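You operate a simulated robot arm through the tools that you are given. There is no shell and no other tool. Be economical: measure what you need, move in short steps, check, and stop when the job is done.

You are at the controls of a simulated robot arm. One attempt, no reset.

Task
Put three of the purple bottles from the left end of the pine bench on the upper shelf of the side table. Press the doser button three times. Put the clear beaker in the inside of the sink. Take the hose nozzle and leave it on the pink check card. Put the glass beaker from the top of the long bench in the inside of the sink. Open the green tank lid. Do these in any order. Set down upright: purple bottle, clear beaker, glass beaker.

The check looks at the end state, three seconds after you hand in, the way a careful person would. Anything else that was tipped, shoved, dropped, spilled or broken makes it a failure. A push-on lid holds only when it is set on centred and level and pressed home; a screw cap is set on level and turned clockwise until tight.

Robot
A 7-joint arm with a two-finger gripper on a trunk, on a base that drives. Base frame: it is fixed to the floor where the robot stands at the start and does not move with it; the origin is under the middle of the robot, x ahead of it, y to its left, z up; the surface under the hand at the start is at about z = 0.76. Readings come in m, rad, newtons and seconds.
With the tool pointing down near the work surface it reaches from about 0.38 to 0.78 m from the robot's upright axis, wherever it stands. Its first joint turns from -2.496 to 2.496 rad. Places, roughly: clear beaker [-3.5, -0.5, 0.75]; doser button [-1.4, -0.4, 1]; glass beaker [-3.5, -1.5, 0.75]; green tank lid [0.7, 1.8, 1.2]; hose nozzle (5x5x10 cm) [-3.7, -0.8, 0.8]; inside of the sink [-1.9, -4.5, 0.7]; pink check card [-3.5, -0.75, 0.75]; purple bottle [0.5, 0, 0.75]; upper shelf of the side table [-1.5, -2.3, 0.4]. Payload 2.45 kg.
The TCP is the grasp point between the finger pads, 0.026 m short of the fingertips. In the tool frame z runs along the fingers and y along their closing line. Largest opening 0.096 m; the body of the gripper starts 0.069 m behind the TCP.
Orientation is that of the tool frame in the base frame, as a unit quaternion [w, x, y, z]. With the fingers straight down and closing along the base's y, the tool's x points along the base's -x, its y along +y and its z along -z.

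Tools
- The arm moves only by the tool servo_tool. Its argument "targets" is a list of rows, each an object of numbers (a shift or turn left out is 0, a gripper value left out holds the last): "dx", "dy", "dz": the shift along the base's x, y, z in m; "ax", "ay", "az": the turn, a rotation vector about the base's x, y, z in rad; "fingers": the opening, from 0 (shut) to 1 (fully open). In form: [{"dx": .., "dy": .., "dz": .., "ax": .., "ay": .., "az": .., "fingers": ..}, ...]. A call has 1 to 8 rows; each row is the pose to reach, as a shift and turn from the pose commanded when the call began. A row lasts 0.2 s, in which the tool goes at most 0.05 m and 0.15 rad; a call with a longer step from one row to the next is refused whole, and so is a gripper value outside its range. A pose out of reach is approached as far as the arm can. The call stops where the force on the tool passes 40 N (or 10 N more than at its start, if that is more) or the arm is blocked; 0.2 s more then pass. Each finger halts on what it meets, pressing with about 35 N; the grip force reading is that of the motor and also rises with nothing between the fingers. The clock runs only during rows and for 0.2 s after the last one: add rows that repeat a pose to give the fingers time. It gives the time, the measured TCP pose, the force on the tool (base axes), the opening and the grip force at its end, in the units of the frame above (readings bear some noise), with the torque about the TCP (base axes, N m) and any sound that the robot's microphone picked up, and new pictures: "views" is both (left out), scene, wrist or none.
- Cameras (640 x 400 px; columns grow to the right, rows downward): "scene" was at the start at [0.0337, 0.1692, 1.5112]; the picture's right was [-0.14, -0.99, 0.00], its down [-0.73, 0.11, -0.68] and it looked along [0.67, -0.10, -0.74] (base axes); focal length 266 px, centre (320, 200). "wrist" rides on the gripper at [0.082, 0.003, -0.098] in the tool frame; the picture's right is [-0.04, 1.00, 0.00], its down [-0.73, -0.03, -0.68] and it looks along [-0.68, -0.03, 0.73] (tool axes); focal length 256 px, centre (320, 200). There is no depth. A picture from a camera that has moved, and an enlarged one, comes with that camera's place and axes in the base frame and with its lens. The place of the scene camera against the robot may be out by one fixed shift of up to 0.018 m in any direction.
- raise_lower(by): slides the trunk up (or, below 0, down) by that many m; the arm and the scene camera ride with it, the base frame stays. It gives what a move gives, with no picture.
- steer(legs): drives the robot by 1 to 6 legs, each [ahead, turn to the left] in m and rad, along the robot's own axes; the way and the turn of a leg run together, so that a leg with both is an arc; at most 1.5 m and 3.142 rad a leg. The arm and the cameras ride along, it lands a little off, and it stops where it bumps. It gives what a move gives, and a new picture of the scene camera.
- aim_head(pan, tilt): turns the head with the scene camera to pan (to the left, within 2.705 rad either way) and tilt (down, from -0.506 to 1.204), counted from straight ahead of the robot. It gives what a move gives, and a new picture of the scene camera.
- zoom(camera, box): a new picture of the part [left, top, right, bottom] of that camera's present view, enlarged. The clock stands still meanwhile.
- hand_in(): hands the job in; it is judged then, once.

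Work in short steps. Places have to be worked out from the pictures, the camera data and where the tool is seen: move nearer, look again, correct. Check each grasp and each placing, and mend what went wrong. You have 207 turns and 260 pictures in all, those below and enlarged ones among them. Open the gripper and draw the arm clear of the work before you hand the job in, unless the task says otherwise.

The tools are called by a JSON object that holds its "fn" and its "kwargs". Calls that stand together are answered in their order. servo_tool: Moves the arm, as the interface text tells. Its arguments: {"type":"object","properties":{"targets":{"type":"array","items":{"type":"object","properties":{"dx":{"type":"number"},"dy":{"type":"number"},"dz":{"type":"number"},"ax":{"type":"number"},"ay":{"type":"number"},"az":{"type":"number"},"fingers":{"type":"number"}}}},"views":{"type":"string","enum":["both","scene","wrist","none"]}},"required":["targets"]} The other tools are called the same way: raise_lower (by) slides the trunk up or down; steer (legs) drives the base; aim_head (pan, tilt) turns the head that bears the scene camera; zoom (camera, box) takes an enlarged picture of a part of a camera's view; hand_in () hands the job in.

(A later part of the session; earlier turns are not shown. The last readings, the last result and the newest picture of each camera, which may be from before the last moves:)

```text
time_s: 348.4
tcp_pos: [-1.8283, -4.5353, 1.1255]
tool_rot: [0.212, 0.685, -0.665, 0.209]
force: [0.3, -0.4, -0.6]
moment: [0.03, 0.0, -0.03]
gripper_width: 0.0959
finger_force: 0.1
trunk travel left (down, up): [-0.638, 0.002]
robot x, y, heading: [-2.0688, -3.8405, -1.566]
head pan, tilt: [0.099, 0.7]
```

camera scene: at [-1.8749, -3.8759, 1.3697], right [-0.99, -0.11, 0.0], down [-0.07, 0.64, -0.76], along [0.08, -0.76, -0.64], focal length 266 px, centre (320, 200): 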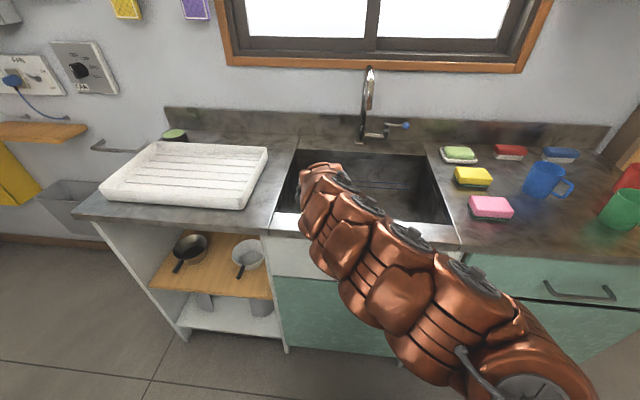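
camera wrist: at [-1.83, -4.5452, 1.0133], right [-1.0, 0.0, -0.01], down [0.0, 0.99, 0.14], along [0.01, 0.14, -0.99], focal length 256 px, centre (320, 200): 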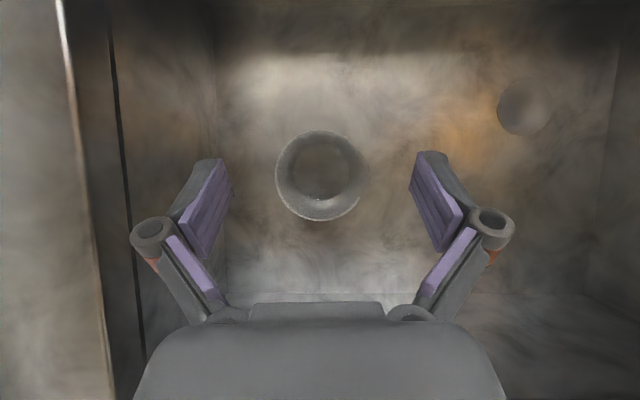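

The glass beaker stands in the sink. Now drive back to the long bench, near the clear beaker.

{"fn": "steer", "kwargs": {"legs": [[-0.38, 0], [0, -3.01], [1.5, 0], [1.5, 0], [0.2, 0], [0, 1.44]]}}

{"fn": "aim_head", "kwargs": {"pan": 0.2, "tilt": 0.65}}

```text
time_s: 361.4
tcp_pos: [-2.3957, -2.1509, 1.1253]
tool_rot: [-0.213, 0.655, 0.695, 0.209]
force: [0.5, 0.9, -0.2]
moment: [0.0, 0.02, 0.01]
gripper_width: 0.0962
finger_force: 0.1
trunk travel left (down, up): [-0.638, 0.002]
robot x, y, heading: [-2.1366, -2.8393, 1.582]
head pan, tilt: [0.099, 0.7]
stopped in leg 3: the robot was blocked; the commanded pose is now the measured one
camera scene: at [-2.3239, -2.806, 1.6097], right [0.99, 0.11, 0.0], down [0.07, -0.64, -0.76], along [-0.08, 0.76, -0.64], focal length 266 px, centre (320, 200)
```

scene: 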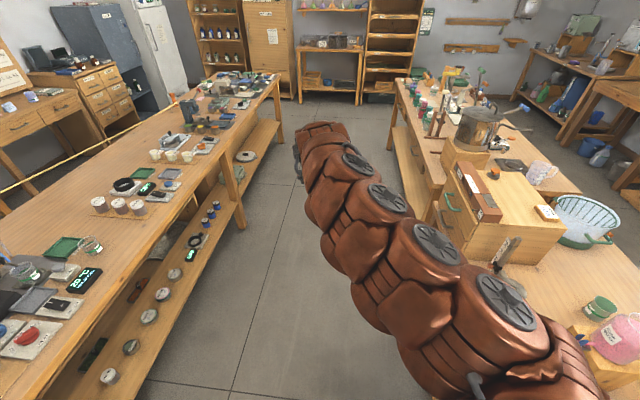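

```text
time_s: 362.1
tcp_pos: [-2.3964, -2.1513, 1.1252]
tool_rot: [-0.214, 0.654, 0.695, 0.209]
force: [-1.1, -0.1, 0.3]
moment: [-0.02, 0.03, 0.06]
gripper_width: 0.0959
finger_force: 0.1
trunk travel left (down, up): [-0.638, 0.002]
robot x, y, heading: [-2.1379, -2.8356, 1.579]
head pan, tilt: [0.201, 0.649]
camera scene: at [-2.3325, -2.806, 1.614], right [0.98, 0.21, 0.0], down [0.13, -0.59, -0.8], along [-0.17, 0.78, -0.6], focal length 266 px, centre (320, 200)
```

scene: 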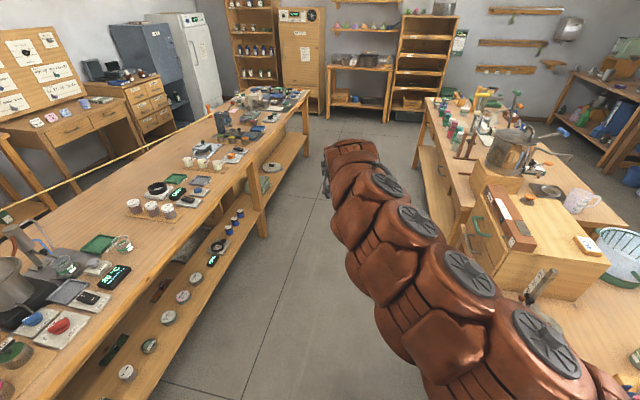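

I bumped the side table's corner. I back off and check the table and bottles.

{"fn": "steer", "kwargs": {"legs": [[-0.45, 0]]}}

{"fn": "aim_head", "kwargs": {"pan": -0.7, "tilt": 0.7}}

{"fn": "zoom", "kwargs": {"camera": "scene", "box": [260, 80, 640, 318]}}

```text
time_s: 364.8
tcp_pos: [-2.3877, -2.6024, 1.1249]
tool_rot: [-0.211, 0.658, 0.692, 0.209]
force: [0.1, 0.3, -0.5]
moment: [-0.01, 0.0, 0.0]
gripper_width: 0.096
finger_force: 0.2
trunk travel left (down, up): [-0.638, 0.002]
robot x, y, heading: [-2.1347, -3.2911, 1.574]
head pan, tilt: [0.201, 0.649]
camera scene: at [-2.3299, -3.2579, 1.614], right [0.98, 0.2, 0.0], down [0.12, -0.59, -0.8], along [-0.16, 0.78, -0.6], focal length 266 px, centre (320, 200)
```

scene: 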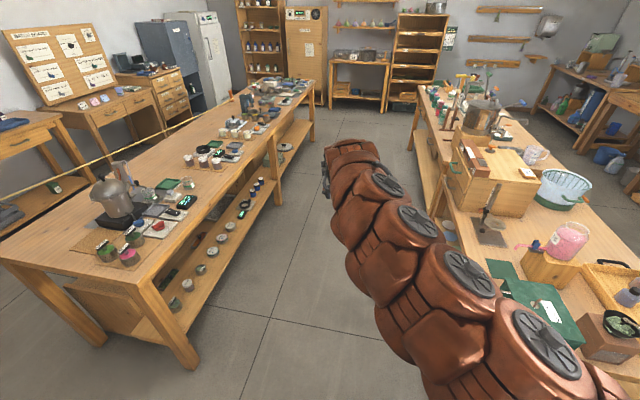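

```text
time_s: 366.0
tcp_pos: [-2.388, -2.6028, 1.1251]
tool_rot: [-0.212, 0.658, 0.691, 0.211]
force: [-0.4, 0.6, 0.3]
moment: [-0.01, 0.02, 0.0]
gripper_width: 0.0958
finger_force: 0.1
trunk travel left (down, up): [-0.638, 0.002]
robot x, y, heading: [-2.1326, -3.2931, 1.571]
head pan, tilt: [-0.7, 0.7]
camera scene: at [-2.2579, -3.278, 1.6097], right [0.77, -0.64, 0.0], down [-0.41, -0.49, -0.77], along [0.49, 0.59, -0.64], focal length 266 px, centre (320, 200)
```

scene: 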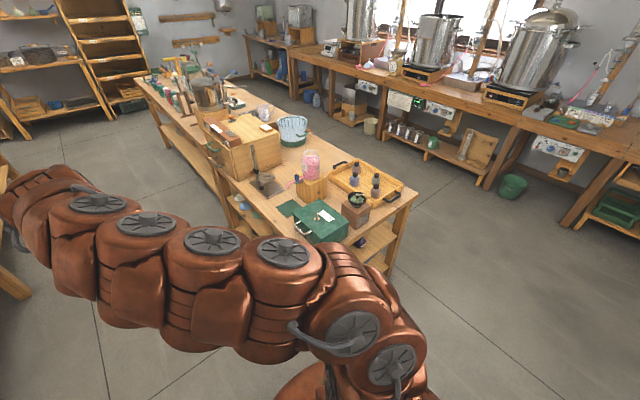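

```text
1.68 times, centred on (450, 199) of scene
camera zoom: at [-2.2579, -3.278, 1.6097], right [0.77, -0.64, 0.0], down [-0.41, -0.49, -0.77], along [0.49, 0.59, -0.64], focal length 446 px, centre (102, 202)
```

zoom: 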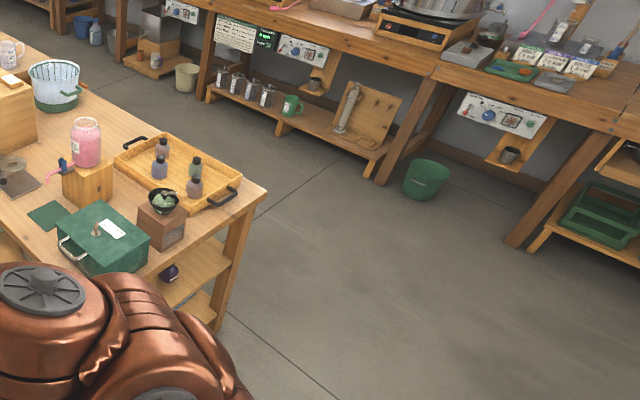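

Nothing was disturbed. I route through the aisle centre at x≈-2.55.

{"fn": "steer", "kwargs": {"legs": [[0, 0.785], [0.6, 0], [0, -0.785], [1.4, 0], [1.2, 0]]}}

{"fn": "aim_head", "kwargs": {"pan": 1.5, "tilt": 0.7}}

```text
time_s: 385.8
tcp_pos: [-2.8025, 0.4414, 1.1235]
tool_rot: [-0.212, 0.657, 0.692, 0.211]
force: [-0.1, 0.9, 0.4]
moment: [0.0, -0.03, -0.02]
gripper_width: 0.0961
finger_force: 0.1
trunk travel left (down, up): [-0.638, 0.002]
robot x, y, heading: [-2.547, -0.2449, 1.579]
head pan, tilt: [-0.7, 0.7]
camera scene: at [-2.6707, -0.233, 1.6097], right [0.77, -0.64, 0.0], down [-0.41, -0.49, -0.77], along [0.49, 0.59, -0.64], focal length 266 px, centre (320, 200)
```

scene: 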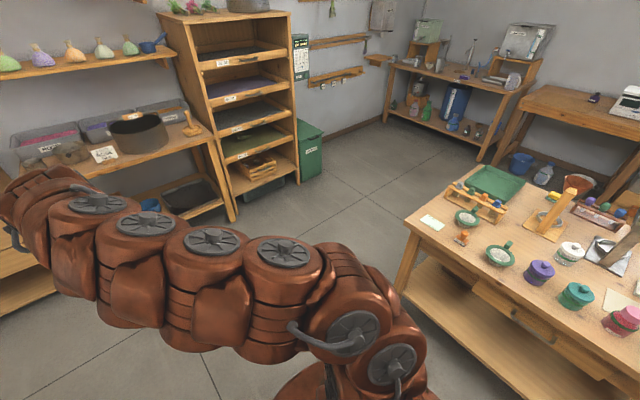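

```text
time_s: 387.9
tcp_pos: [-2.802, 0.4422, 1.1245]
tool_rot: [-0.212, 0.657, 0.692, 0.21]
force: [-0.1, 0.9, 0.5]
moment: [0.01, 0.0, -0.02]
gripper_width: 0.096
finger_force: 0.1
trunk travel left (down, up): [-0.638, 0.002]
robot x, y, heading: [-2.5484, -0.2454, 1.574]
head pan, tilt: [1.499, 0.7]
camera scene: at [-2.81, -0.2923, 1.6097], right [0.07, 1.0, 0.0], down [0.64, -0.04, -0.76], along [-0.76, 0.05, -0.64], focal length 266 px, centre (320, 200)
```

scene: 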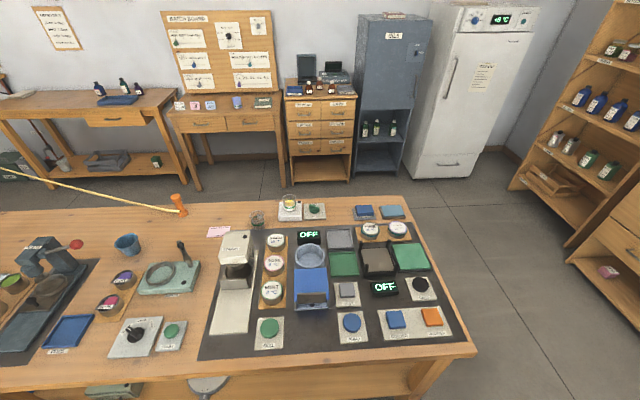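

{"fn": "zoom", "kwargs": {"camera": "scene", "box": [150, 170, 350, 295]}}

```text
3.20 times, centred on (250, 232) of scene
camera zoom: at [-2.81, -0.2923, 1.6097], right [0.07, 1.0, 0.0], down [0.64, -0.04, -0.76], along [-0.76, 0.05, -0.64], focal length 850 px, centre (544, 96)
```

zoom: 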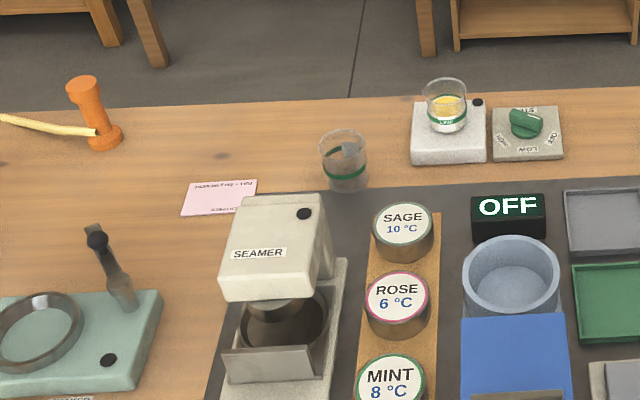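

The clear beaker (green band, empty) is near (-3.63,-0.51), behind the seamer. I'll approach diagonally from the +y side over the low pots.

{"fn": "steer", "kwargs": {"legs": [[0.13, 0], [0, 1.567], [0.26, 0]]}}

{"fn": "servo_tool", "kwargs": {"targets": [{"az": 0.12, "ay": 0.05}, {"az": 0.24, "ay": 0.08}, {"az": 0.36, "ay": 0.1}, {"az": 0.48, "ay": 0.13}], "views": "both"}}

```text
time_s: 394.4
tcp_pos: [-3.5065, -0.3508, 1.1261]
tool_rot: [-0.298, -0.015, 0.954, 0.001]
force: [0.0, -0.2, 0.0]
moment: [0.01, 0.02, 0.0]
gripper_width: 0.0961
finger_force: 0.1
trunk travel left (down, up): [-0.638, 0.002]
robot x, y, heading: [-2.8154, -0.1117, 3.118]
head pan, tilt: [1.499, 0.7]
camera scene: at [-2.7687, -0.3814, 1.6097], right [-1.0, 0.09, 0.0], down [0.06, 0.64, -0.76], along [-0.07, -0.76, -0.64], focal length 266 px, centre (320, 200)
```

scene: 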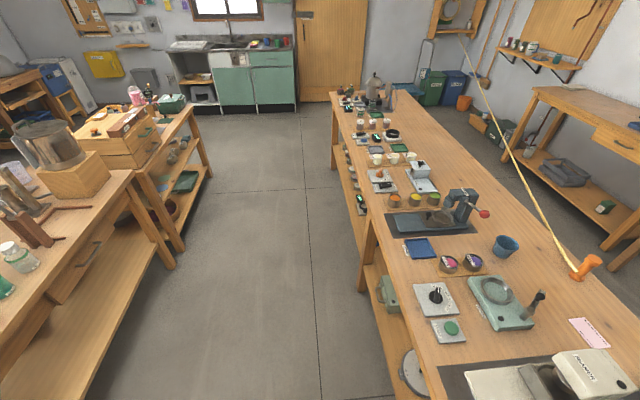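

```text
time_s: 395.4
tcp_pos: [-3.5069, -0.3516, 1.1253]
tool_rot: [-0.352, -0.239, 0.902, -0.068]
force: [-0.2, -0.8, -0.6]
moment: [0.01, 0.01, 0.02]
gripper_width: 0.096
finger_force: 0.1
trunk travel left (down, up): [-0.638, 0.002]
robot x, y, heading: [-2.8108, -0.1123, 3.124]
head pan, tilt: [1.499, 0.7]
camera scene: at [-2.769, -0.3814, 1.6097], right [-1.0, 0.09, 0.0], down [0.06, 0.64, -0.76], along [-0.07, -0.76, -0.64], focal length 266 px, centre (320, 200)
camera wrist: at [-3.5023, -0.3509, 1.2533], right [-0.46, 0.89, 0.02], down [0.89, 0.46, 0.01], along [0.0, 0.02, -1.0], focal length 256 px, centre (320, 200)
```

scene: 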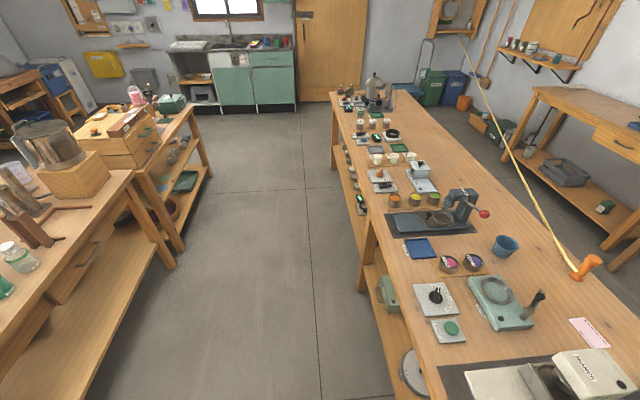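
wrist: 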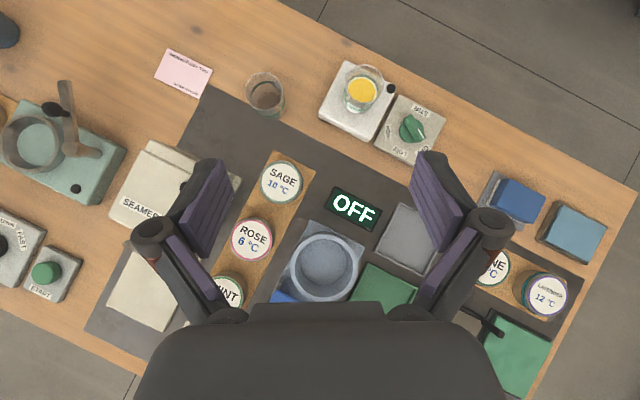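

Overhead view puts the clear beaker at (-3.63,-0.523) and the card at (-3.60,-0.687). I yaw the tool further so the wrist stays clear of the seamer head, and move above the beaker.

{"fn": "servo_tool", "kwargs": {"targets": [{"az": 0.12, "dx": -0.015, "dy": -0.03}, {"az": 0.24, "dx": -0.035, "dy": -0.06}, {"az": 0.36, "dx": -0.065, "dy": -0.09}, {"az": 0.45, "dx": -0.095, "dy": -0.125}, {"az": 0.45, "dx": -0.115, "dy": -0.16, "dz": -0.02}, {"az": 0.45, "dx": -0.123, "dy": -0.171, "dz": -0.06}], "views": "wrist"}}

```text
time_s: 396.8
tcp_pos: [-3.6317, -0.5198, 1.0643]
tool_rot: [-0.327, -0.435, 0.826, -0.145]
force: [0.1, -0.2, 1.3]
moment: [0.05, 0.0, -0.02]
gripper_width: 0.0961
finger_force: 0.0
trunk travel left (down, up): [-0.638, 0.002]
robot x, y, heading: [-2.807, -0.1123, 3.124]
head pan, tilt: [1.499, 0.7]
camera wrist: at [-3.628, -0.5179, 1.1925], right [-0.8, 0.6, 0.02], down [0.6, 0.8, 0.02], along [-0.01, 0.02, -1.0], focal length 256 px, centre (320, 200)
```

wrist: 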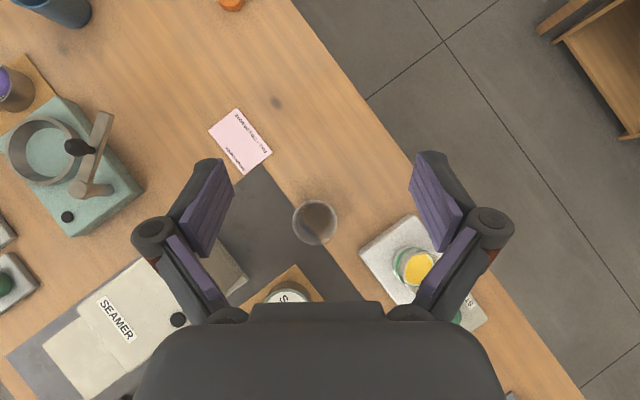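

The near-nadir view puts the beaker closer to (-3.60,-0.48). I shift there, lower, and look again.

{"fn": "servo_tool", "kwargs": {"targets": [{"dx": 0.02, "dy": 0.025, "dz": -0.02}, {"dx": 0.03, "dy": 0.039, "dz": -0.06}, {"dx": 0.03, "dy": 0.039, "dz": -0.1}], "views": "both"}}

```text
time_s: 397.6
tcp_pos: [-3.601, -0.4838, 0.9683]
tool_rot: [-0.328, -0.434, 0.826, -0.144]
force: [-0.5, -0.4, 0.9]
moment: [-0.03, 0.02, -0.02]
gripper_width: 0.0958
finger_force: 0.1
trunk travel left (down, up): [-0.638, 0.002]
robot x, y, heading: [-2.8118, -0.1125, 3.12]
head pan, tilt: [1.499, 0.7]
camera scene: at [-2.7687, -0.3812, 1.6097], right [-1.0, 0.09, 0.0], down [0.06, 0.64, -0.76], along [-0.07, -0.76, -0.64], focal length 266 px, centre (320, 200)
camera wrist: at [-3.5966, -0.4801, 1.0968], right [-0.8, 0.6, 0.02], down [0.6, 0.8, 0.01], along [-0.01, 0.02, -1.0], focal length 256 px, centre (320, 200)
```

scene: 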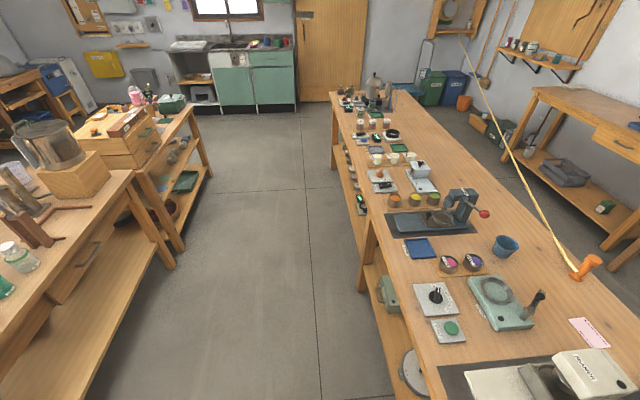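
wrist: 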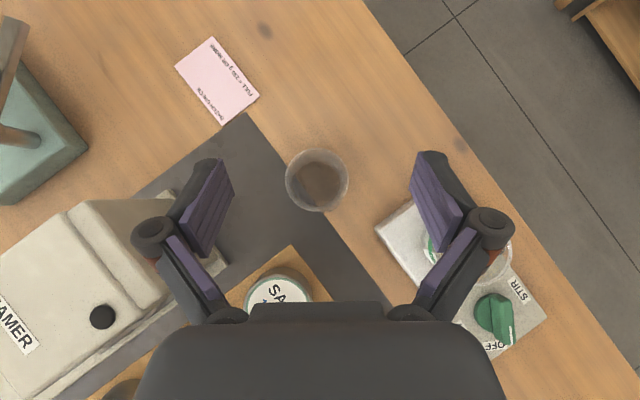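

Beaker centre ≈(-3.611,-0.489), rim 0.063 m. Fine shift, narrow the fingers slightly, and lower halfway.

{"fn": "servo_tool", "kwargs": {"targets": [{"dx": -0.01, "dy": -0.006, "fingers": 0.9}, {"dx": -0.01, "dy": -0.006, "dz": -0.03}, {"dx": -0.01, "dy": -0.006, "dz": -0.06}, {"dx": -0.01, "dy": -0.006, "dz": -0.085}], "views": "wrist"}}

```text
time_s: 398.6
tcp_pos: [-3.6096, -0.4892, 0.8809]
tool_rot: [-0.328, -0.435, 0.826, -0.144]
force: [0.3, 0.4, -0.2]
moment: [0.02, -0.01, -0.01]
gripper_width: 0.0862
finger_force: 0.0
trunk travel left (down, up): [-0.638, 0.002]
robot x, y, heading: [-2.81, -0.1141, 3.124]
head pan, tilt: [1.499, 0.7]
camera wrist: at [-3.6061, -0.4869, 1.0093], right [-0.8, 0.6, 0.02], down [0.6, 0.8, 0.01], along [-0.01, 0.02, -1.0], focal length 256 px, centre (320, 200)
```

wrist: 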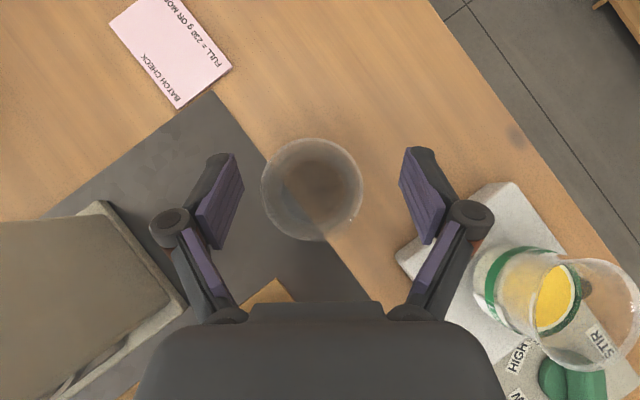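

Centred. Lower the rest and close.

{"fn": "servo_tool", "kwargs": {"targets": [{"dz": -0.03}, {"dz": -0.06}, {"dz": -0.075}, {"dz": -0.075, "fingers": 0}, {"dz": -0.075, "fingers": 0}, {"dz": -0.075, "fingers": 0}, {"dz": -0.075, "fingers": 0}], "views": "wrist"}}

```text
time_s: 399.5
tcp_pos: [-3.6095, -0.4941, 0.8163]
tool_rot: [-0.332, -0.435, 0.824, -0.146]
force: [11.5, -0.1, 21.7]
moment: [-0.54, -1.07, 0.32]
gripper_width: 0.0962
finger_force: 15.3
trunk travel left (down, up): [-0.638, 0.002]
robot x, y, heading: [-2.8132, -0.1134, 3.124]
head pan, tilt: [1.499, 0.7]
stopped in row 4: the force on the tool passed its limit at 57 N (the readings are from after the stop); the commanded pose is now the measured one
camera wrist: at [-3.6037, -0.4907, 0.9438], right [-0.8, 0.6, 0.02], down [0.6, 0.8, 0.0], along [-0.02, 0.01, -1.0], focal length 256 px, centre (320, 200)
```

wrist: 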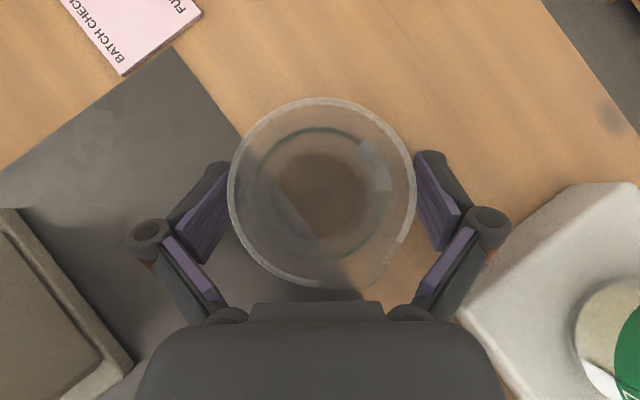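

The palm met the rim: the beaker is taller (rim z≈0.869) and narrower (0.055 m) than I thought. I raise 3.5 cm and look before gripping higher.

{"fn": "servo_tool", "kwargs": {"targets": [{"dz": 0.02, "fingers": 0.9}, {"dz": 0.035, "dy": 0.003, "fingers": 0.9}], "views": "wrist"}}

```text
time_s: 400.1
tcp_pos: [-3.6108, -0.4883, 0.8476]
tool_rot: [-0.331, -0.434, 0.825, -0.145]
force: [0.2, -0.3, 0.0]
moment: [-0.01, -0.03, -0.01]
gripper_width: 0.0864
finger_force: 0.1
trunk travel left (down, up): [-0.638, 0.002]
robot x, y, heading: [-2.8111, -0.1118, 3.121]
head pan, tilt: [1.499, 0.7]
camera wrist: at [-3.6056, -0.4853, 0.9753], right [-0.8, 0.6, 0.02], down [0.6, 0.8, 0.01], along [-0.01, 0.02, -1.0], focal length 256 px, centre (320, 200)
```

wrist: 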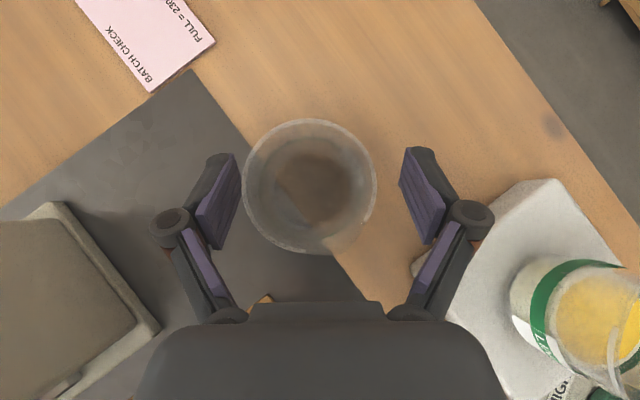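

Still upright. A 4 mm lateral correction, then close.

{"fn": "servo_tool", "kwargs": {"targets": [{"dx": 0.003, "dy": -0.0025, "dz": -0.004}, {"dx": 0.003, "dy": -0.0025, "dz": -0.004, "fingers": 0}, {"dx": 0.003, "dy": -0.0025, "dz": -0.004}, {"dx": 0.003, "dy": -0.0025, "dz": -0.004}, {"dx": 0.003, "dy": -0.0025, "dz": -0.004}], "views": "wrist"}}

```text
time_s: 401.3
tcp_pos: [-3.6066, -0.4915, 0.8434]
tool_rot: [-0.333, -0.434, 0.824, -0.145]
force: [1.0, -0.6, 2.1]
moment: [-0.01, -0.12, 0.02]
gripper_width: 0.0488
finger_force: 34.3
trunk travel left (down, up): [-0.638, 0.002]
robot x, y, heading: [-2.8155, -0.1172, 3.122]
head pan, tilt: [1.499, 0.7]
camera wrist: at [-3.6021, -0.4884, 0.972], right [-0.8, 0.6, 0.02], down [0.6, 0.8, 0.0], along [-0.01, 0.02, -1.0], focal length 256 px, centre (320, 200)
```

wrist: 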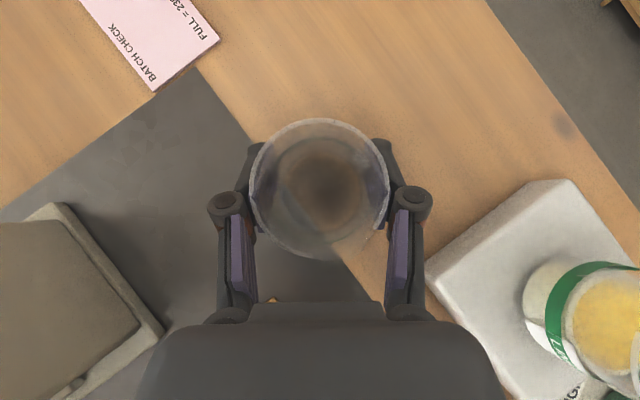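

Gripped. Lift vertically, then retract.

{"fn": "servo_tool", "kwargs": {"targets": [{"dz": 0.04}, {"dz": 0.08}, {"dz": 0.12}, {"dz": 0.16}, {"dz": 0.2}, {"dz": 0.24}, {"dz": 0.25, "dx": 0.04, "dy": 0.02}, {"dz": 0.25, "dx": 0.08, "dy": 0.04}], "views": "wrist"}}

```text
time_s: 403.1
tcp_pos: [-3.5295, -0.4532, 1.0955]
tool_rot: [-0.332, -0.435, 0.824, -0.145]
force: [-0.8, -0.2, -1.6]
moment: [0.0, -0.03, 0.07]
gripper_width: 0.0488
finger_force: 35.0
trunk travel left (down, up): [-0.638, 0.002]
robot x, y, heading: [-2.8143, -0.1099, 3.124]
head pan, tilt: [1.499, 0.7]
camera wrist: at [-3.525, -0.4497, 1.2231], right [-0.8, 0.6, 0.02], down [0.6, 0.8, 0.01], along [-0.02, 0.02, -1.0], focal length 256 px, centre (320, 200)
```

wrist: 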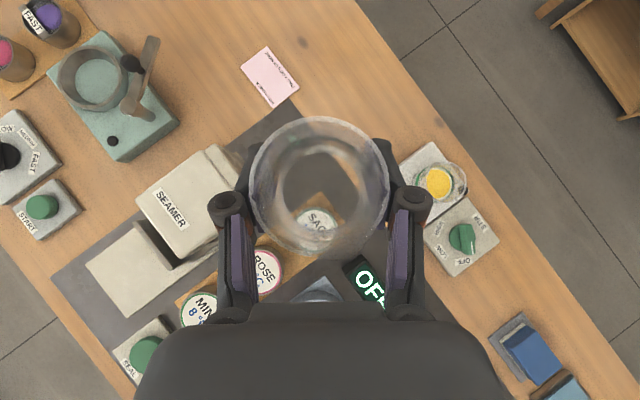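

Held well. I'll keep this tool yaw for the sink, since it keeps the wrist clear of the counter's front edge. Retract a little and drive.

{"fn": "servo_tool", "kwargs": {"targets": [{"dx": 0.04, "dy": 0.01}], "views": "none"}}

{"fn": "steer", "kwargs": {"legs": [[-0.27, 0], [0, 1.588], [1.5, 0], [1.5, 0], [0.25, 0]]}}

```text
time_s: 403.5
tcp_pos: [-3.4914, -0.4422, 1.0947]
tool_rot: [-0.333, -0.434, 0.824, -0.145]
force: [-0.4, 0.2, -1.7]
moment: [-0.06, -0.02, 0.02]
gripper_width: 0.0489
finger_force: 34.3
trunk travel left (down, up): [-0.638, 0.002]
robot x, y, heading: [-2.81, -0.1127, 3.125]
head pan, tilt: [1.499, 0.7]
```

```text
time_s: 424.4
tcp_pos: [-2.084, -3.9447, 1.0948]
tool_rot: [0.122, 0.898, -0.249, 0.342]
force: [0.2, -1.0, 0.2]
moment: [-0.01, 0.0, 0.03]
gripper_width: 0.0488
finger_force: 34.9
trunk travel left (down, up): [-0.638, 0.002]
robot x, y, heading: [-2.4518, -3.2873, -1.527]
head pan, tilt: [1.499, 0.7]
camera scene: at [-2.1851, -3.2363, 1.6097], right [-0.03, -1.0, 0.0], down [-0.64, 0.02, -0.76], along [0.76, -0.02, -0.64], focal length 266 px, centre (320, 200)
```

scene: 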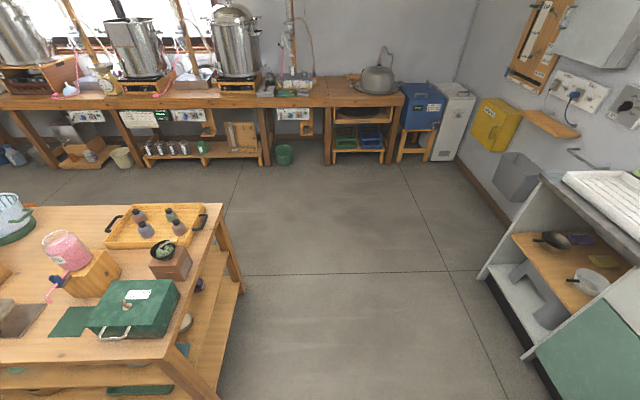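

{"fn": "steer", "kwargs": {"legs": [[0, 0.1], [0.5, 0], [0, -0.145]]}}

{"fn": "servo_tool", "kwargs": {"targets": [{"dx": 0.0}], "views": "wrist"}}

{"fn": "aim_head", "kwargs": {"pan": 0.1, "tilt": 0.7}}

```text
time_s: 428.5
tcp_pos: [-2.0502, -4.4599, 1.095]
tool_rot: [0.132, 0.891, -0.273, 0.338]
force: [-0.8, -0.8, -0.9]
moment: [-0.03, 0.01, 0.03]
gripper_width: 0.0486
finger_force: 34.9
trunk travel left (down, up): [-0.638, 0.002]
robot x, y, heading: [-2.388, -3.7861, -1.585]
head pan, tilt: [1.499, 0.7]
camera scene: at [-2.1135, -3.7469, 1.6097], right [-0.08, -1.0, 0.0], down [-0.64, 0.05, -0.76], along [0.76, -0.06, -0.64], focal length 266 px, centre (320, 200)
```

scene: 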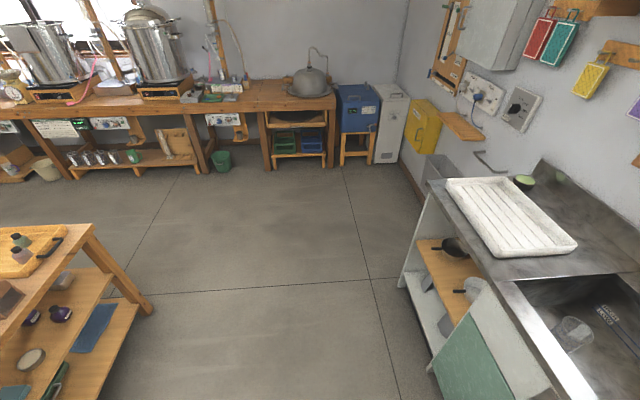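

```text
time_s: 428.9
tcp_pos: [-2.049, -4.4603, 1.0953]
tool_rot: [0.131, 0.891, -0.271, 0.339]
force: [0.6, -0.5, -0.9]
moment: [0.02, 0.02, 0.01]
gripper_width: 0.0486
finger_force: 35.0
trunk travel left (down, up): [-0.638, 0.002]
robot x, y, heading: [-2.3888, -3.7856, -1.583]
head pan, tilt: [1.499, 0.7]
camera wrist: at [-2.0539, -4.4542, 1.2231], right [-0.6, -0.8, 0.02], down [-0.8, 0.6, 0.0], along [-0.02, -0.02, -1.0], focal length 256 px, centre (320, 200)
```

wrist: 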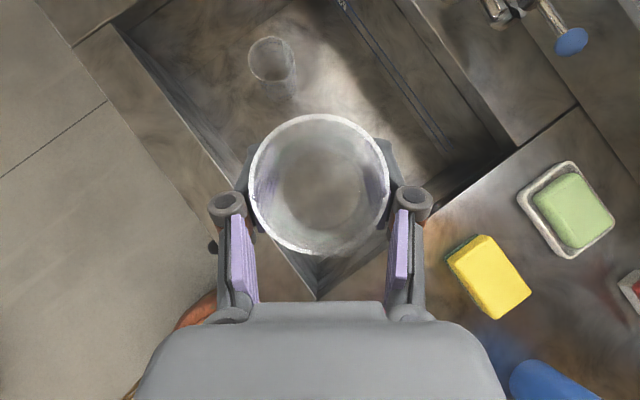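

```text
time_s: 430.4
tcp_pos: [-2.0493, -4.4595, 1.0959]
tool_rot: [0.131, 0.891, -0.272, 0.338]
force: [0.0, -1.0, 0.2]
moment: [-0.02, -0.03, 0.0]
gripper_width: 0.0488
finger_force: 35.4
trunk travel left (down, up): [-0.638, 0.002]
robot x, y, heading: [-2.3818, -3.786, -1.583]
head pan, tilt: [0.099, 0.7]
camera scene: at [-2.1907, -3.8246, 1.6097], right [-1.0, -0.09, 0.0], down [-0.06, 0.64, -0.76], along [0.07, -0.76, -0.64], focal length 266 px, centre (320, 200)
```

scene: 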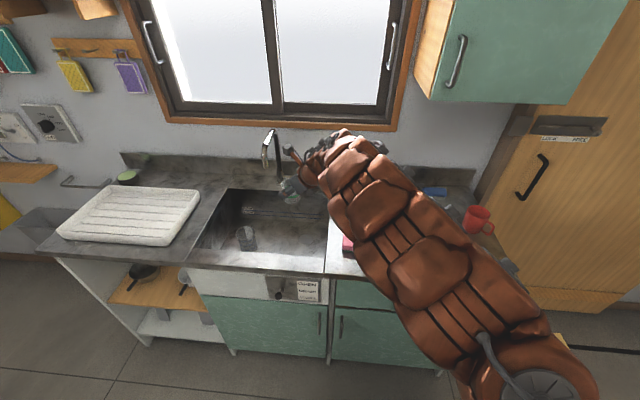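

Shift to (-2.01,-4.52) and lower into the basin.

{"fn": "servo_tool", "kwargs": {"targets": [{"dx": 0.02, "dy": -0.03}, {"dx": 0.04, "dy": -0.06}], "views": "none"}}

{"fn": "raise_lower", "kwargs": {"by": -0.27}}

{"fn": "servo_tool", "kwargs": {"targets": [{"dz": -0.015}, {"dz": -0.03}], "views": "both"}}

```text
time_s: 431.0
tcp_pos: [-2.0109, -4.5197, 1.094]
tool_rot: [0.13, 0.891, -0.273, 0.338]
force: [-0.2, -0.2, -0.6]
moment: [0.0, -0.01, -0.03]
gripper_width: 0.0489
finger_force: 35.0
trunk travel left (down, up): [-0.638, 0.002]
robot x, y, heading: [-2.3864, -3.7844, -1.586]
head pan, tilt: [0.099, 0.7]
```

```text
time_s: 433.8
tcp_pos: [-2.0104, -4.5186, 0.8236]
tool_rot: [0.131, 0.891, -0.273, 0.338]
force: [-0.2, -0.4, -1.5]
moment: [0.06, 0.01, -0.01]
gripper_width: 0.0489
finger_force: 34.9
trunk travel left (down, up): [-0.368, 0.272]
robot x, y, heading: [-2.3831, -3.7856, -1.581]
head pan, tilt: [0.099, 0.7]
```

```text
time_s: 434.4
tcp_pos: [-2.011, -4.5204, 0.7944]
tool_rot: [0.131, 0.891, -0.271, 0.338]
force: [-0.2, -0.4, -1.0]
moment: [0.03, 0.02, 0.02]
gripper_width: 0.049
finger_force: 35.4
trunk travel left (down, up): [-0.368, 0.272]
robot x, y, heading: [-2.3868, -3.7868, -1.58]
head pan, tilt: [0.099, 0.7]
camera scene: at [-2.1908, -3.8245, 1.3397], right [-1.0, -0.09, 0.0], down [-0.06, 0.64, -0.76], along [0.07, -0.76, -0.64], focal length 266 px, centre (320, 200)
camera wrist: at [-2.0153, -4.5143, 0.923], right [-0.6, -0.8, 0.02], down [-0.8, 0.6, 0.0], along [-0.02, -0.02, -1.0], focal length 256 px, centre (320, 200)
```

scene: 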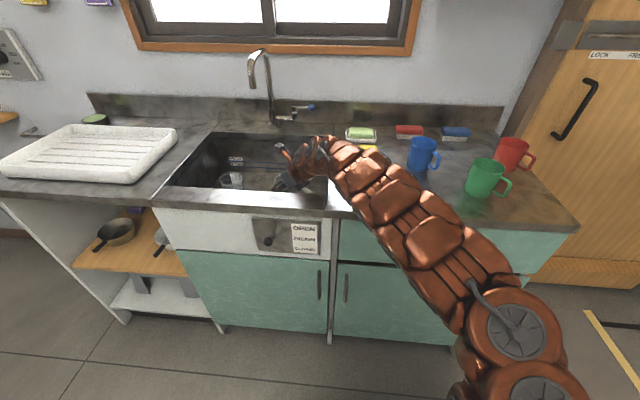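
wrist: 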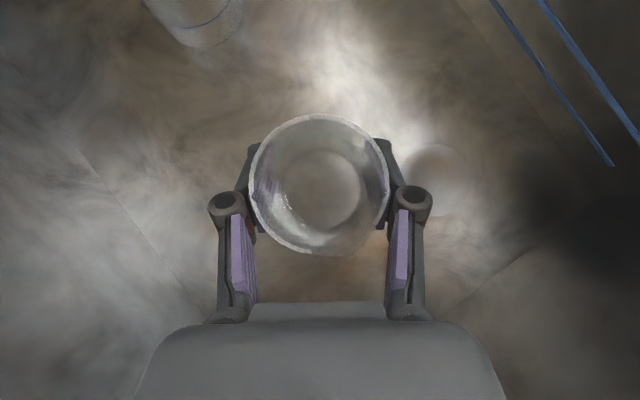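

{"fn": "zoom", "kwargs": {"camera": "scene", "box": [250, 90, 450, 215]}}

```text
3.20 times, centred on (350, 152) of scene
camera zoom: at [-2.1908, -3.8245, 1.3397], right [-1.0, -0.09, 0.0], down [-0.06, 0.64, -0.76], along [0.07, -0.76, -0.64], focal length 850 px, centre (224, 352)
```

zoom: 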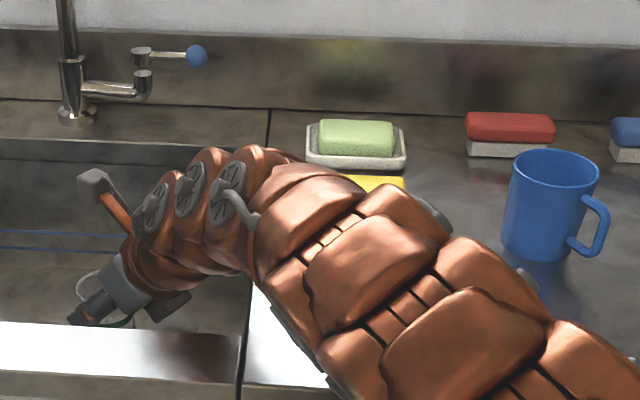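

The forearm is low over the sponges on this yaw. I go back up, check them, and turn the tool straight instead.

{"fn": "servo_tool", "kwargs": {"targets": [{"dz": 0.03}], "views": "none"}}

{"fn": "raise_lower", "kwargs": {"by": 0.27}}

{"fn": "servo_tool", "kwargs": {"targets": [{"az": -0.14}, {"az": -0.28}, {"az": -0.42}, {"az": -0.56}, {"az": -0.7}, {"az": -0.84}, {"az": -0.92}], "views": "both"}}

```text
time_s: 434.8
tcp_pos: [-2.0093, -4.5187, 0.8253]
tool_rot: [0.13, 0.891, -0.272, 0.338]
force: [-0.4, -0.1, -0.7]
moment: [-0.01, -0.02, -0.04]
gripper_width: 0.0489
finger_force: 34.9
trunk travel left (down, up): [-0.368, 0.272]
robot x, y, heading: [-2.3863, -3.7857, -1.587]
head pan, tilt: [0.099, 0.7]
```

```text
time_s: 437.5
tcp_pos: [-2.0106, -4.5196, 1.0953]
tool_rot: [0.131, 0.891, -0.272, 0.339]
force: [-0.5, 0.2, -0.6]
moment: [-0.01, -0.02, -0.01]
gripper_width: 0.0488
finger_force: 35.2
trunk travel left (down, up): [-0.638, 0.002]
robot x, y, heading: [-2.3855, -3.783, -1.583]
head pan, tilt: [0.099, 0.7]
```

```text
time_s: 439.1
tcp_pos: [-2.0169, -4.494, 1.0895]
tool_rot: [0.254, 0.711, -0.603, 0.258]
force: [0.1, -0.6, -1.0]
moment: [0.01, -0.02, 0.05]
gripper_width: 0.0488
finger_force: 35.4
out of reach, approached as far as the arm can: row 5, 6, 7
trunk travel left (down, up): [-0.638, 0.002]
robot x, y, heading: [-2.3852, -3.7881, -1.582]
head pan, tilt: [0.099, 0.7]
camera scene: at [-2.1908, -3.8249, 1.6097], right [-1.0, -0.09, 0.0], down [-0.06, 0.64, -0.76], along [0.07, -0.76, -0.64], focal length 266 px, centre (320, 200)
camera wrist: at [-2.0164, -4.4883, 1.2167], right [-0.99, -0.12, 0.02], down [-0.12, 0.99, 0.0], along [-0.02, 0.0, -1.0], focal length 256 px, centre (320, 200)
```

scene: 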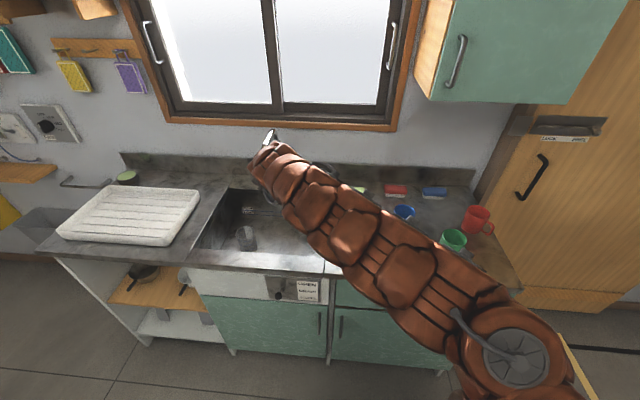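
wrist: 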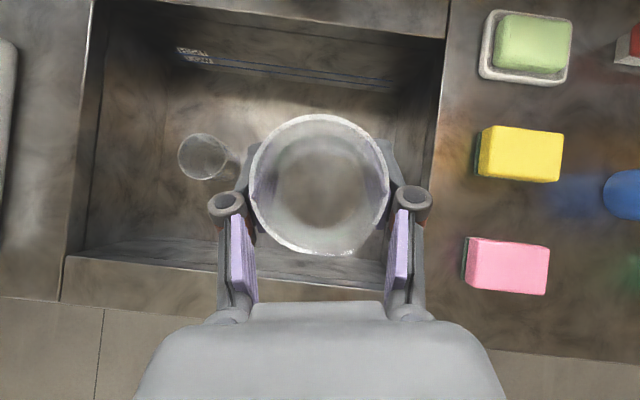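

Sponges are undisturbed. I bring the hand back in line with the robot, then shift the base sideways.

{"fn": "servo_tool", "kwargs": {"targets": [{"dx": -0.03, "dy": 0.02}, {"dx": -0.07, "dy": 0.04}, {"dx": -0.1, "dy": 0.05}, {"dx": -0.13, "dy": 0.06}], "views": "none"}}

{"fn": "steer", "kwargs": {"legs": [[-0.2, 0], [0, 0.535], [0.23, 0], [0, -0.525], [0.05, 0]]}}

{"fn": "servo_tool", "kwargs": {"targets": [{"dx": 0}], "views": "wrist"}}

```text
time_s: 440.1
tcp_pos: [-2.1478, -4.4329, 1.0888]
tool_rot: [0.253, 0.712, -0.601, 0.26]
force: [-0.3, 0.6, -0.7]
moment: [0.03, -0.02, -0.03]
gripper_width: 0.0488
finger_force: 35.5
trunk travel left (down, up): [-0.638, 0.002]
robot x, y, heading: [-2.388, -3.7883, -1.583]
head pan, tilt: [0.099, 0.7]
```

```text
time_s: 446.5
tcp_pos: [-2.0244, -4.4747, 1.0898]
tool_rot: [0.252, 0.716, -0.597, 0.26]
force: [0.8, 0.5, -1.7]
moment: [-0.03, -0.02, -0.01]
gripper_width: 0.0489
finger_force: 34.5
trunk travel left (down, up): [-0.638, 0.002]
robot x, y, heading: [-2.2712, -3.8279, -1.568]
head pan, tilt: [0.099, 0.7]
camera scene: at [-2.075, -3.8659, 1.6097], right [-0.99, -0.1, 0.0], down [-0.07, 0.64, -0.77], along [0.08, -0.76, -0.64], focal length 266 px, centre (320, 200)
```

scene: 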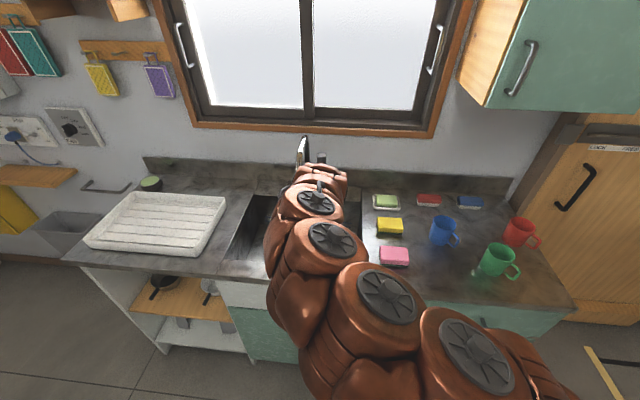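

```text
time_s: 446.9
tcp_pos: [-2.0241, -4.4725, 1.0892]
tool_rot: [0.251, 0.717, -0.597, 0.26]
force: [-0.3, 0.3, -0.5]
moment: [-0.02, -0.03, 0.02]
gripper_width: 0.0487
finger_force: 35.1
trunk travel left (down, up): [-0.638, 0.002]
robot x, y, heading: [-2.2685, -3.8293, -1.564]
head pan, tilt: [0.099, 0.7]
camera wrist: at [-2.023, -4.4676, 1.2165], right [-0.99, -0.13, 0.02], down [-0.13, 0.99, 0.01], along [-0.02, 0.0, -1.0], focal length 256 px, centre (320, 200)
```

wrist: 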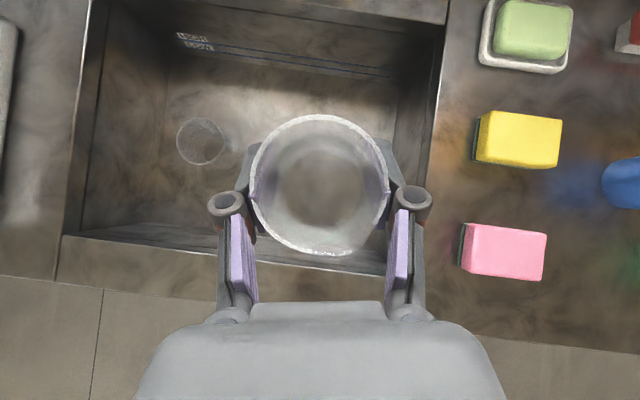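

{"fn": "servo_tool", "kwargs": {"targets": [{"dx": -0.005, "dy": -0.03}, {"dx": -0.01, "dy": -0.06}, {"dx": -0.01, "dy": -0.09}], "views": "none"}}

{"fn": "steer", "kwargs": {"legs": [[0.02, 0]]}}

{"fn": "raise_lower", "kwargs": {"by": -0.27}}

{"fn": "servo_tool", "kwargs": {"targets": [{"dz": -0.015}, {"dz": -0.03}], "views": "both"}}

```text
time_s: 447.7
tcp_pos: [-2.0326, -4.5654, 1.0886]
tool_rot: [0.251, 0.717, -0.596, 0.262]
force: [0.2, 0.1, -0.7]
moment: [-0.01, 0.01, -0.01]
gripper_width: 0.0488
finger_force: 34.7
trunk travel left (down, up): [-0.638, 0.002]
robot x, y, heading: [-2.2674, -3.8305, -1.564]
head pan, tilt: [0.099, 0.7]
```

```text
time_s: 448.5
tcp_pos: [-2.0338, -4.5863, 1.0885]
tool_rot: [0.253, 0.715, -0.598, 0.26]
force: [0.0, -0.5, 0.1]
moment: [-0.01, -0.02, -0.05]
gripper_width: 0.0487
finger_force: 35.2
trunk travel left (down, up): [-0.638, 0.002]
robot x, y, heading: [-2.2703, -3.8493, -1.567]
head pan, tilt: [0.099, 0.7]
camera scene: at [-2.075, -3.8866, 1.6097], right [-0.99, -0.1, 0.0], down [-0.07, 0.64, -0.77], along [0.08, -0.76, -0.64], focal length 266 px, centre (320, 200)
```

scene: 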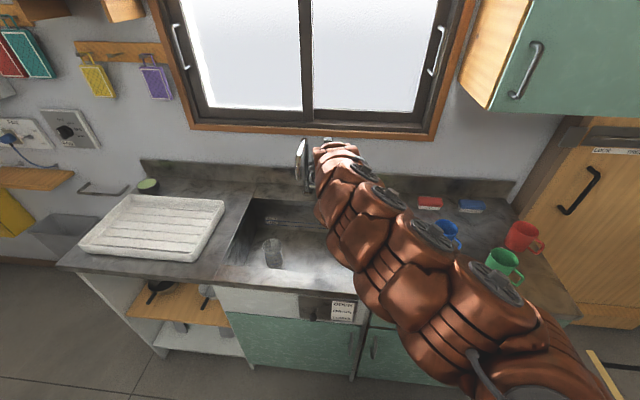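

```text
time_s: 451.3
tcp_pos: [-2.0336, -4.586, 0.8178]
tool_rot: [0.252, 0.716, -0.597, 0.261]
force: [-0.4, 0.0, -1.2]
moment: [0.0, 0.01, 0.01]
gripper_width: 0.0487
finger_force: 35.4
trunk travel left (down, up): [-0.368, 0.272]
robot x, y, heading: [-2.272, -3.852, -1.569]
head pan, tilt: [0.099, 0.7]
```

```text
time_s: 451.9
tcp_pos: [-2.0356, -4.5867, 0.7898]
tool_rot: [0.253, 0.715, -0.597, 0.26]
force: [0.0, 0.0, -0.3]
moment: [-0.01, -0.02, 0.01]
gripper_width: 0.0491
finger_force: 34.7
trunk travel left (down, up): [-0.368, 0.272]
robot x, y, heading: [-2.2733, -3.8484, -1.567]
head pan, tilt: [0.099, 0.7]
camera scene: at [-2.075, -3.8868, 1.3397], right [-0.99, -0.1, 0.0], down [-0.07, 0.64, -0.76], along [0.08, -0.76, -0.64], focal length 266 px, centre (320, 200)
camera wrist: at [-2.0343, -4.5795, 0.9169], right [-0.99, -0.13, 0.02], down [-0.13, 0.99, 0.0], along [-0.02, 0.0, -1.0], focal length 256 px, centre (320, 200)
```

scene: 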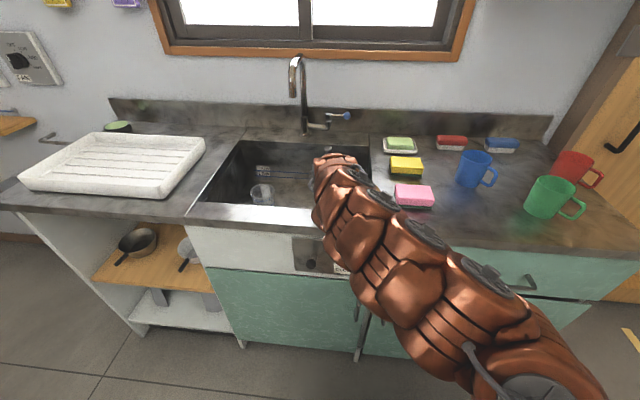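
wrist: 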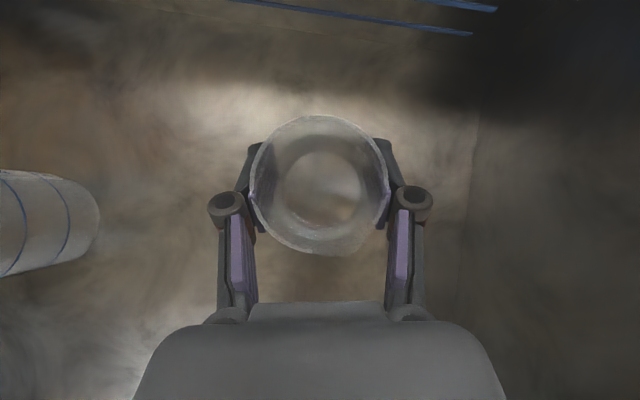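

Lateral shift 3 cm away from the drain, then descend to contact.

{"fn": "servo_tool", "kwargs": {"targets": [{"dx": 0.02, "dy": 0.005}, {"dx": 0.03, "dy": 0.01, "dz": -0.01}, {"dx": 0.03, "dy": 0.01, "dz": -0.02}, {"dx": 0.03, "dy": 0.01, "dz": -0.03}, {"dx": 0.03, "dy": 0.01, "dz": -0.036}], "views": "none"}}

{"fn": "servo_tool", "kwargs": {"targets": [{"dz": -0.003}, {"dz": -0.006}, {"dz": -0.009}, {"dz": -0.012}], "views": "wrist"}}

```text
time_s: 453.1
tcp_pos: [-2.0045, -4.5762, 0.7505]
tool_rot: [0.251, 0.716, -0.597, 0.262]
force: [-0.6, 1.1, -1.1]
moment: [-0.02, -0.01, -0.03]
gripper_width: 0.0489
finger_force: 34.5
trunk travel left (down, up): [-0.368, 0.272]
robot x, y, heading: [-2.2702, -3.8495, -1.567]
head pan, tilt: [0.099, 0.7]
```

```text
time_s: 454.1
tcp_pos: [-2.0046, -4.5772, 0.7447]
tool_rot: [0.253, 0.715, -0.596, 0.264]
force: [-1.3, -1.5, 28.0]
moment: [-0.03, -0.51, 0.08]
gripper_width: 0.0491
finger_force: 35.1
trunk travel left (down, up): [-0.368, 0.272]
robot x, y, heading: [-2.2703, -3.852, -1.567]
head pan, tilt: [0.099, 0.7]
camera wrist: at [-2.0031, -4.5694, 0.872], right [-0.99, -0.13, 0.02], down [-0.13, 0.99, 0.0], along [-0.02, -0.01, -1.0], focal length 256 px, centre (320, 200)
```

wrist: 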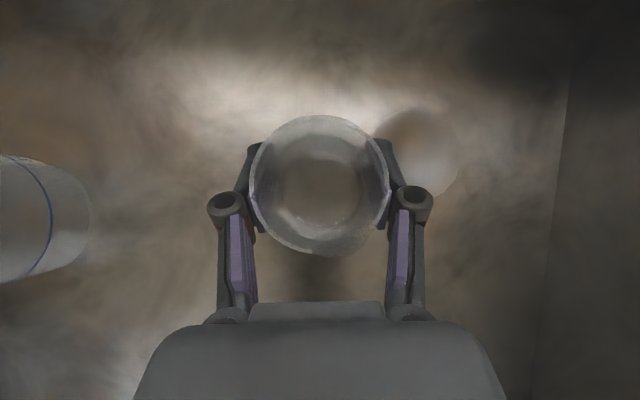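

Contact as predicted. Ease up and release.

{"fn": "servo_tool", "kwargs": {"targets": [{"dz": 0.004}, {"dz": 0.004, "fingers": 0.6}, {"dz": 0.004, "fingers": 0.7}, {"dz": 0.004, "fingers": 0.8}, {"dz": 0.004, "fingers": 0.8}], "views": "wrist"}}

{"fn": "servo_tool", "kwargs": {"targets": [{"dz": 0.03}, {"dz": 0.06}, {"dz": 0.1}, {"dz": 0.14}], "views": "wrist"}}

{"fn": "raise_lower", "kwargs": {"by": 0.27}}

```text
time_s: 455.3
tcp_pos: [-2.0035, -4.5765, 0.7449]
tool_rot: [0.251, 0.716, -0.596, 0.262]
force: [0.6, -0.3, 0.1]
moment: [-0.02, -0.01, 0.02]
gripper_width: 0.077
finger_force: 0.1
trunk travel left (down, up): [-0.368, 0.272]
robot x, y, heading: [-2.2707, -3.8518, -1.572]
head pan, tilt: [0.099, 0.7]
camera wrist: at [-2.0019, -4.5694, 0.872], right [-0.99, -0.13, 0.02], down [-0.13, 0.99, 0.0], along [-0.02, 0.0, -1.0], focal length 256 px, centre (320, 200)
```

wrist: 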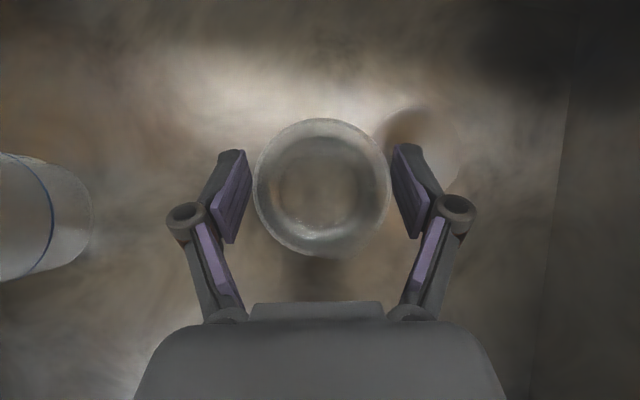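

```text
time_s: 456.3
tcp_pos: [-2.003, -4.5792, 0.885]
tool_rot: [0.251, 0.716, -0.596, 0.261]
force: [0.5, 0.5, -0.2]
moment: [-0.04, 0.02, -0.02]
gripper_width: 0.0769
finger_force: 0.1
trunk travel left (down, up): [-0.368, 0.272]
robot x, y, heading: [-2.2697, -3.8551, -1.566]
head pan, tilt: [0.099, 0.7]
camera wrist: at [-2.002, -4.5724, 1.0133], right [-0.99, -0.13, 0.02], down [-0.13, 0.99, 0.01], along [-0.02, 0.0, -1.0], focal length 256 px, centre (320, 200)
```

wrist: 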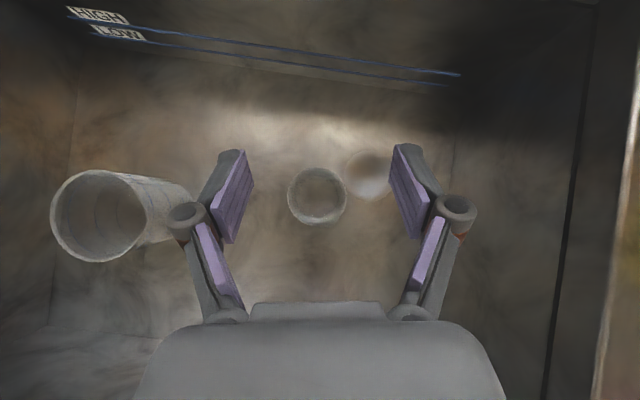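

```text
time_s: 459.0
tcp_pos: [-2.0041, -4.5793, 1.1544]
tool_rot: [0.252, 0.715, -0.598, 0.26]
force: [-0.6, 0.5, 0.6]
moment: [-0.03, 0.02, 0.03]
gripper_width: 0.0765
finger_force: 0.1
trunk travel left (down, up): [-0.638, 0.002]
robot x, y, heading: [-2.2704, -3.8524, -1.571]
head pan, tilt: [0.099, 0.7]
```

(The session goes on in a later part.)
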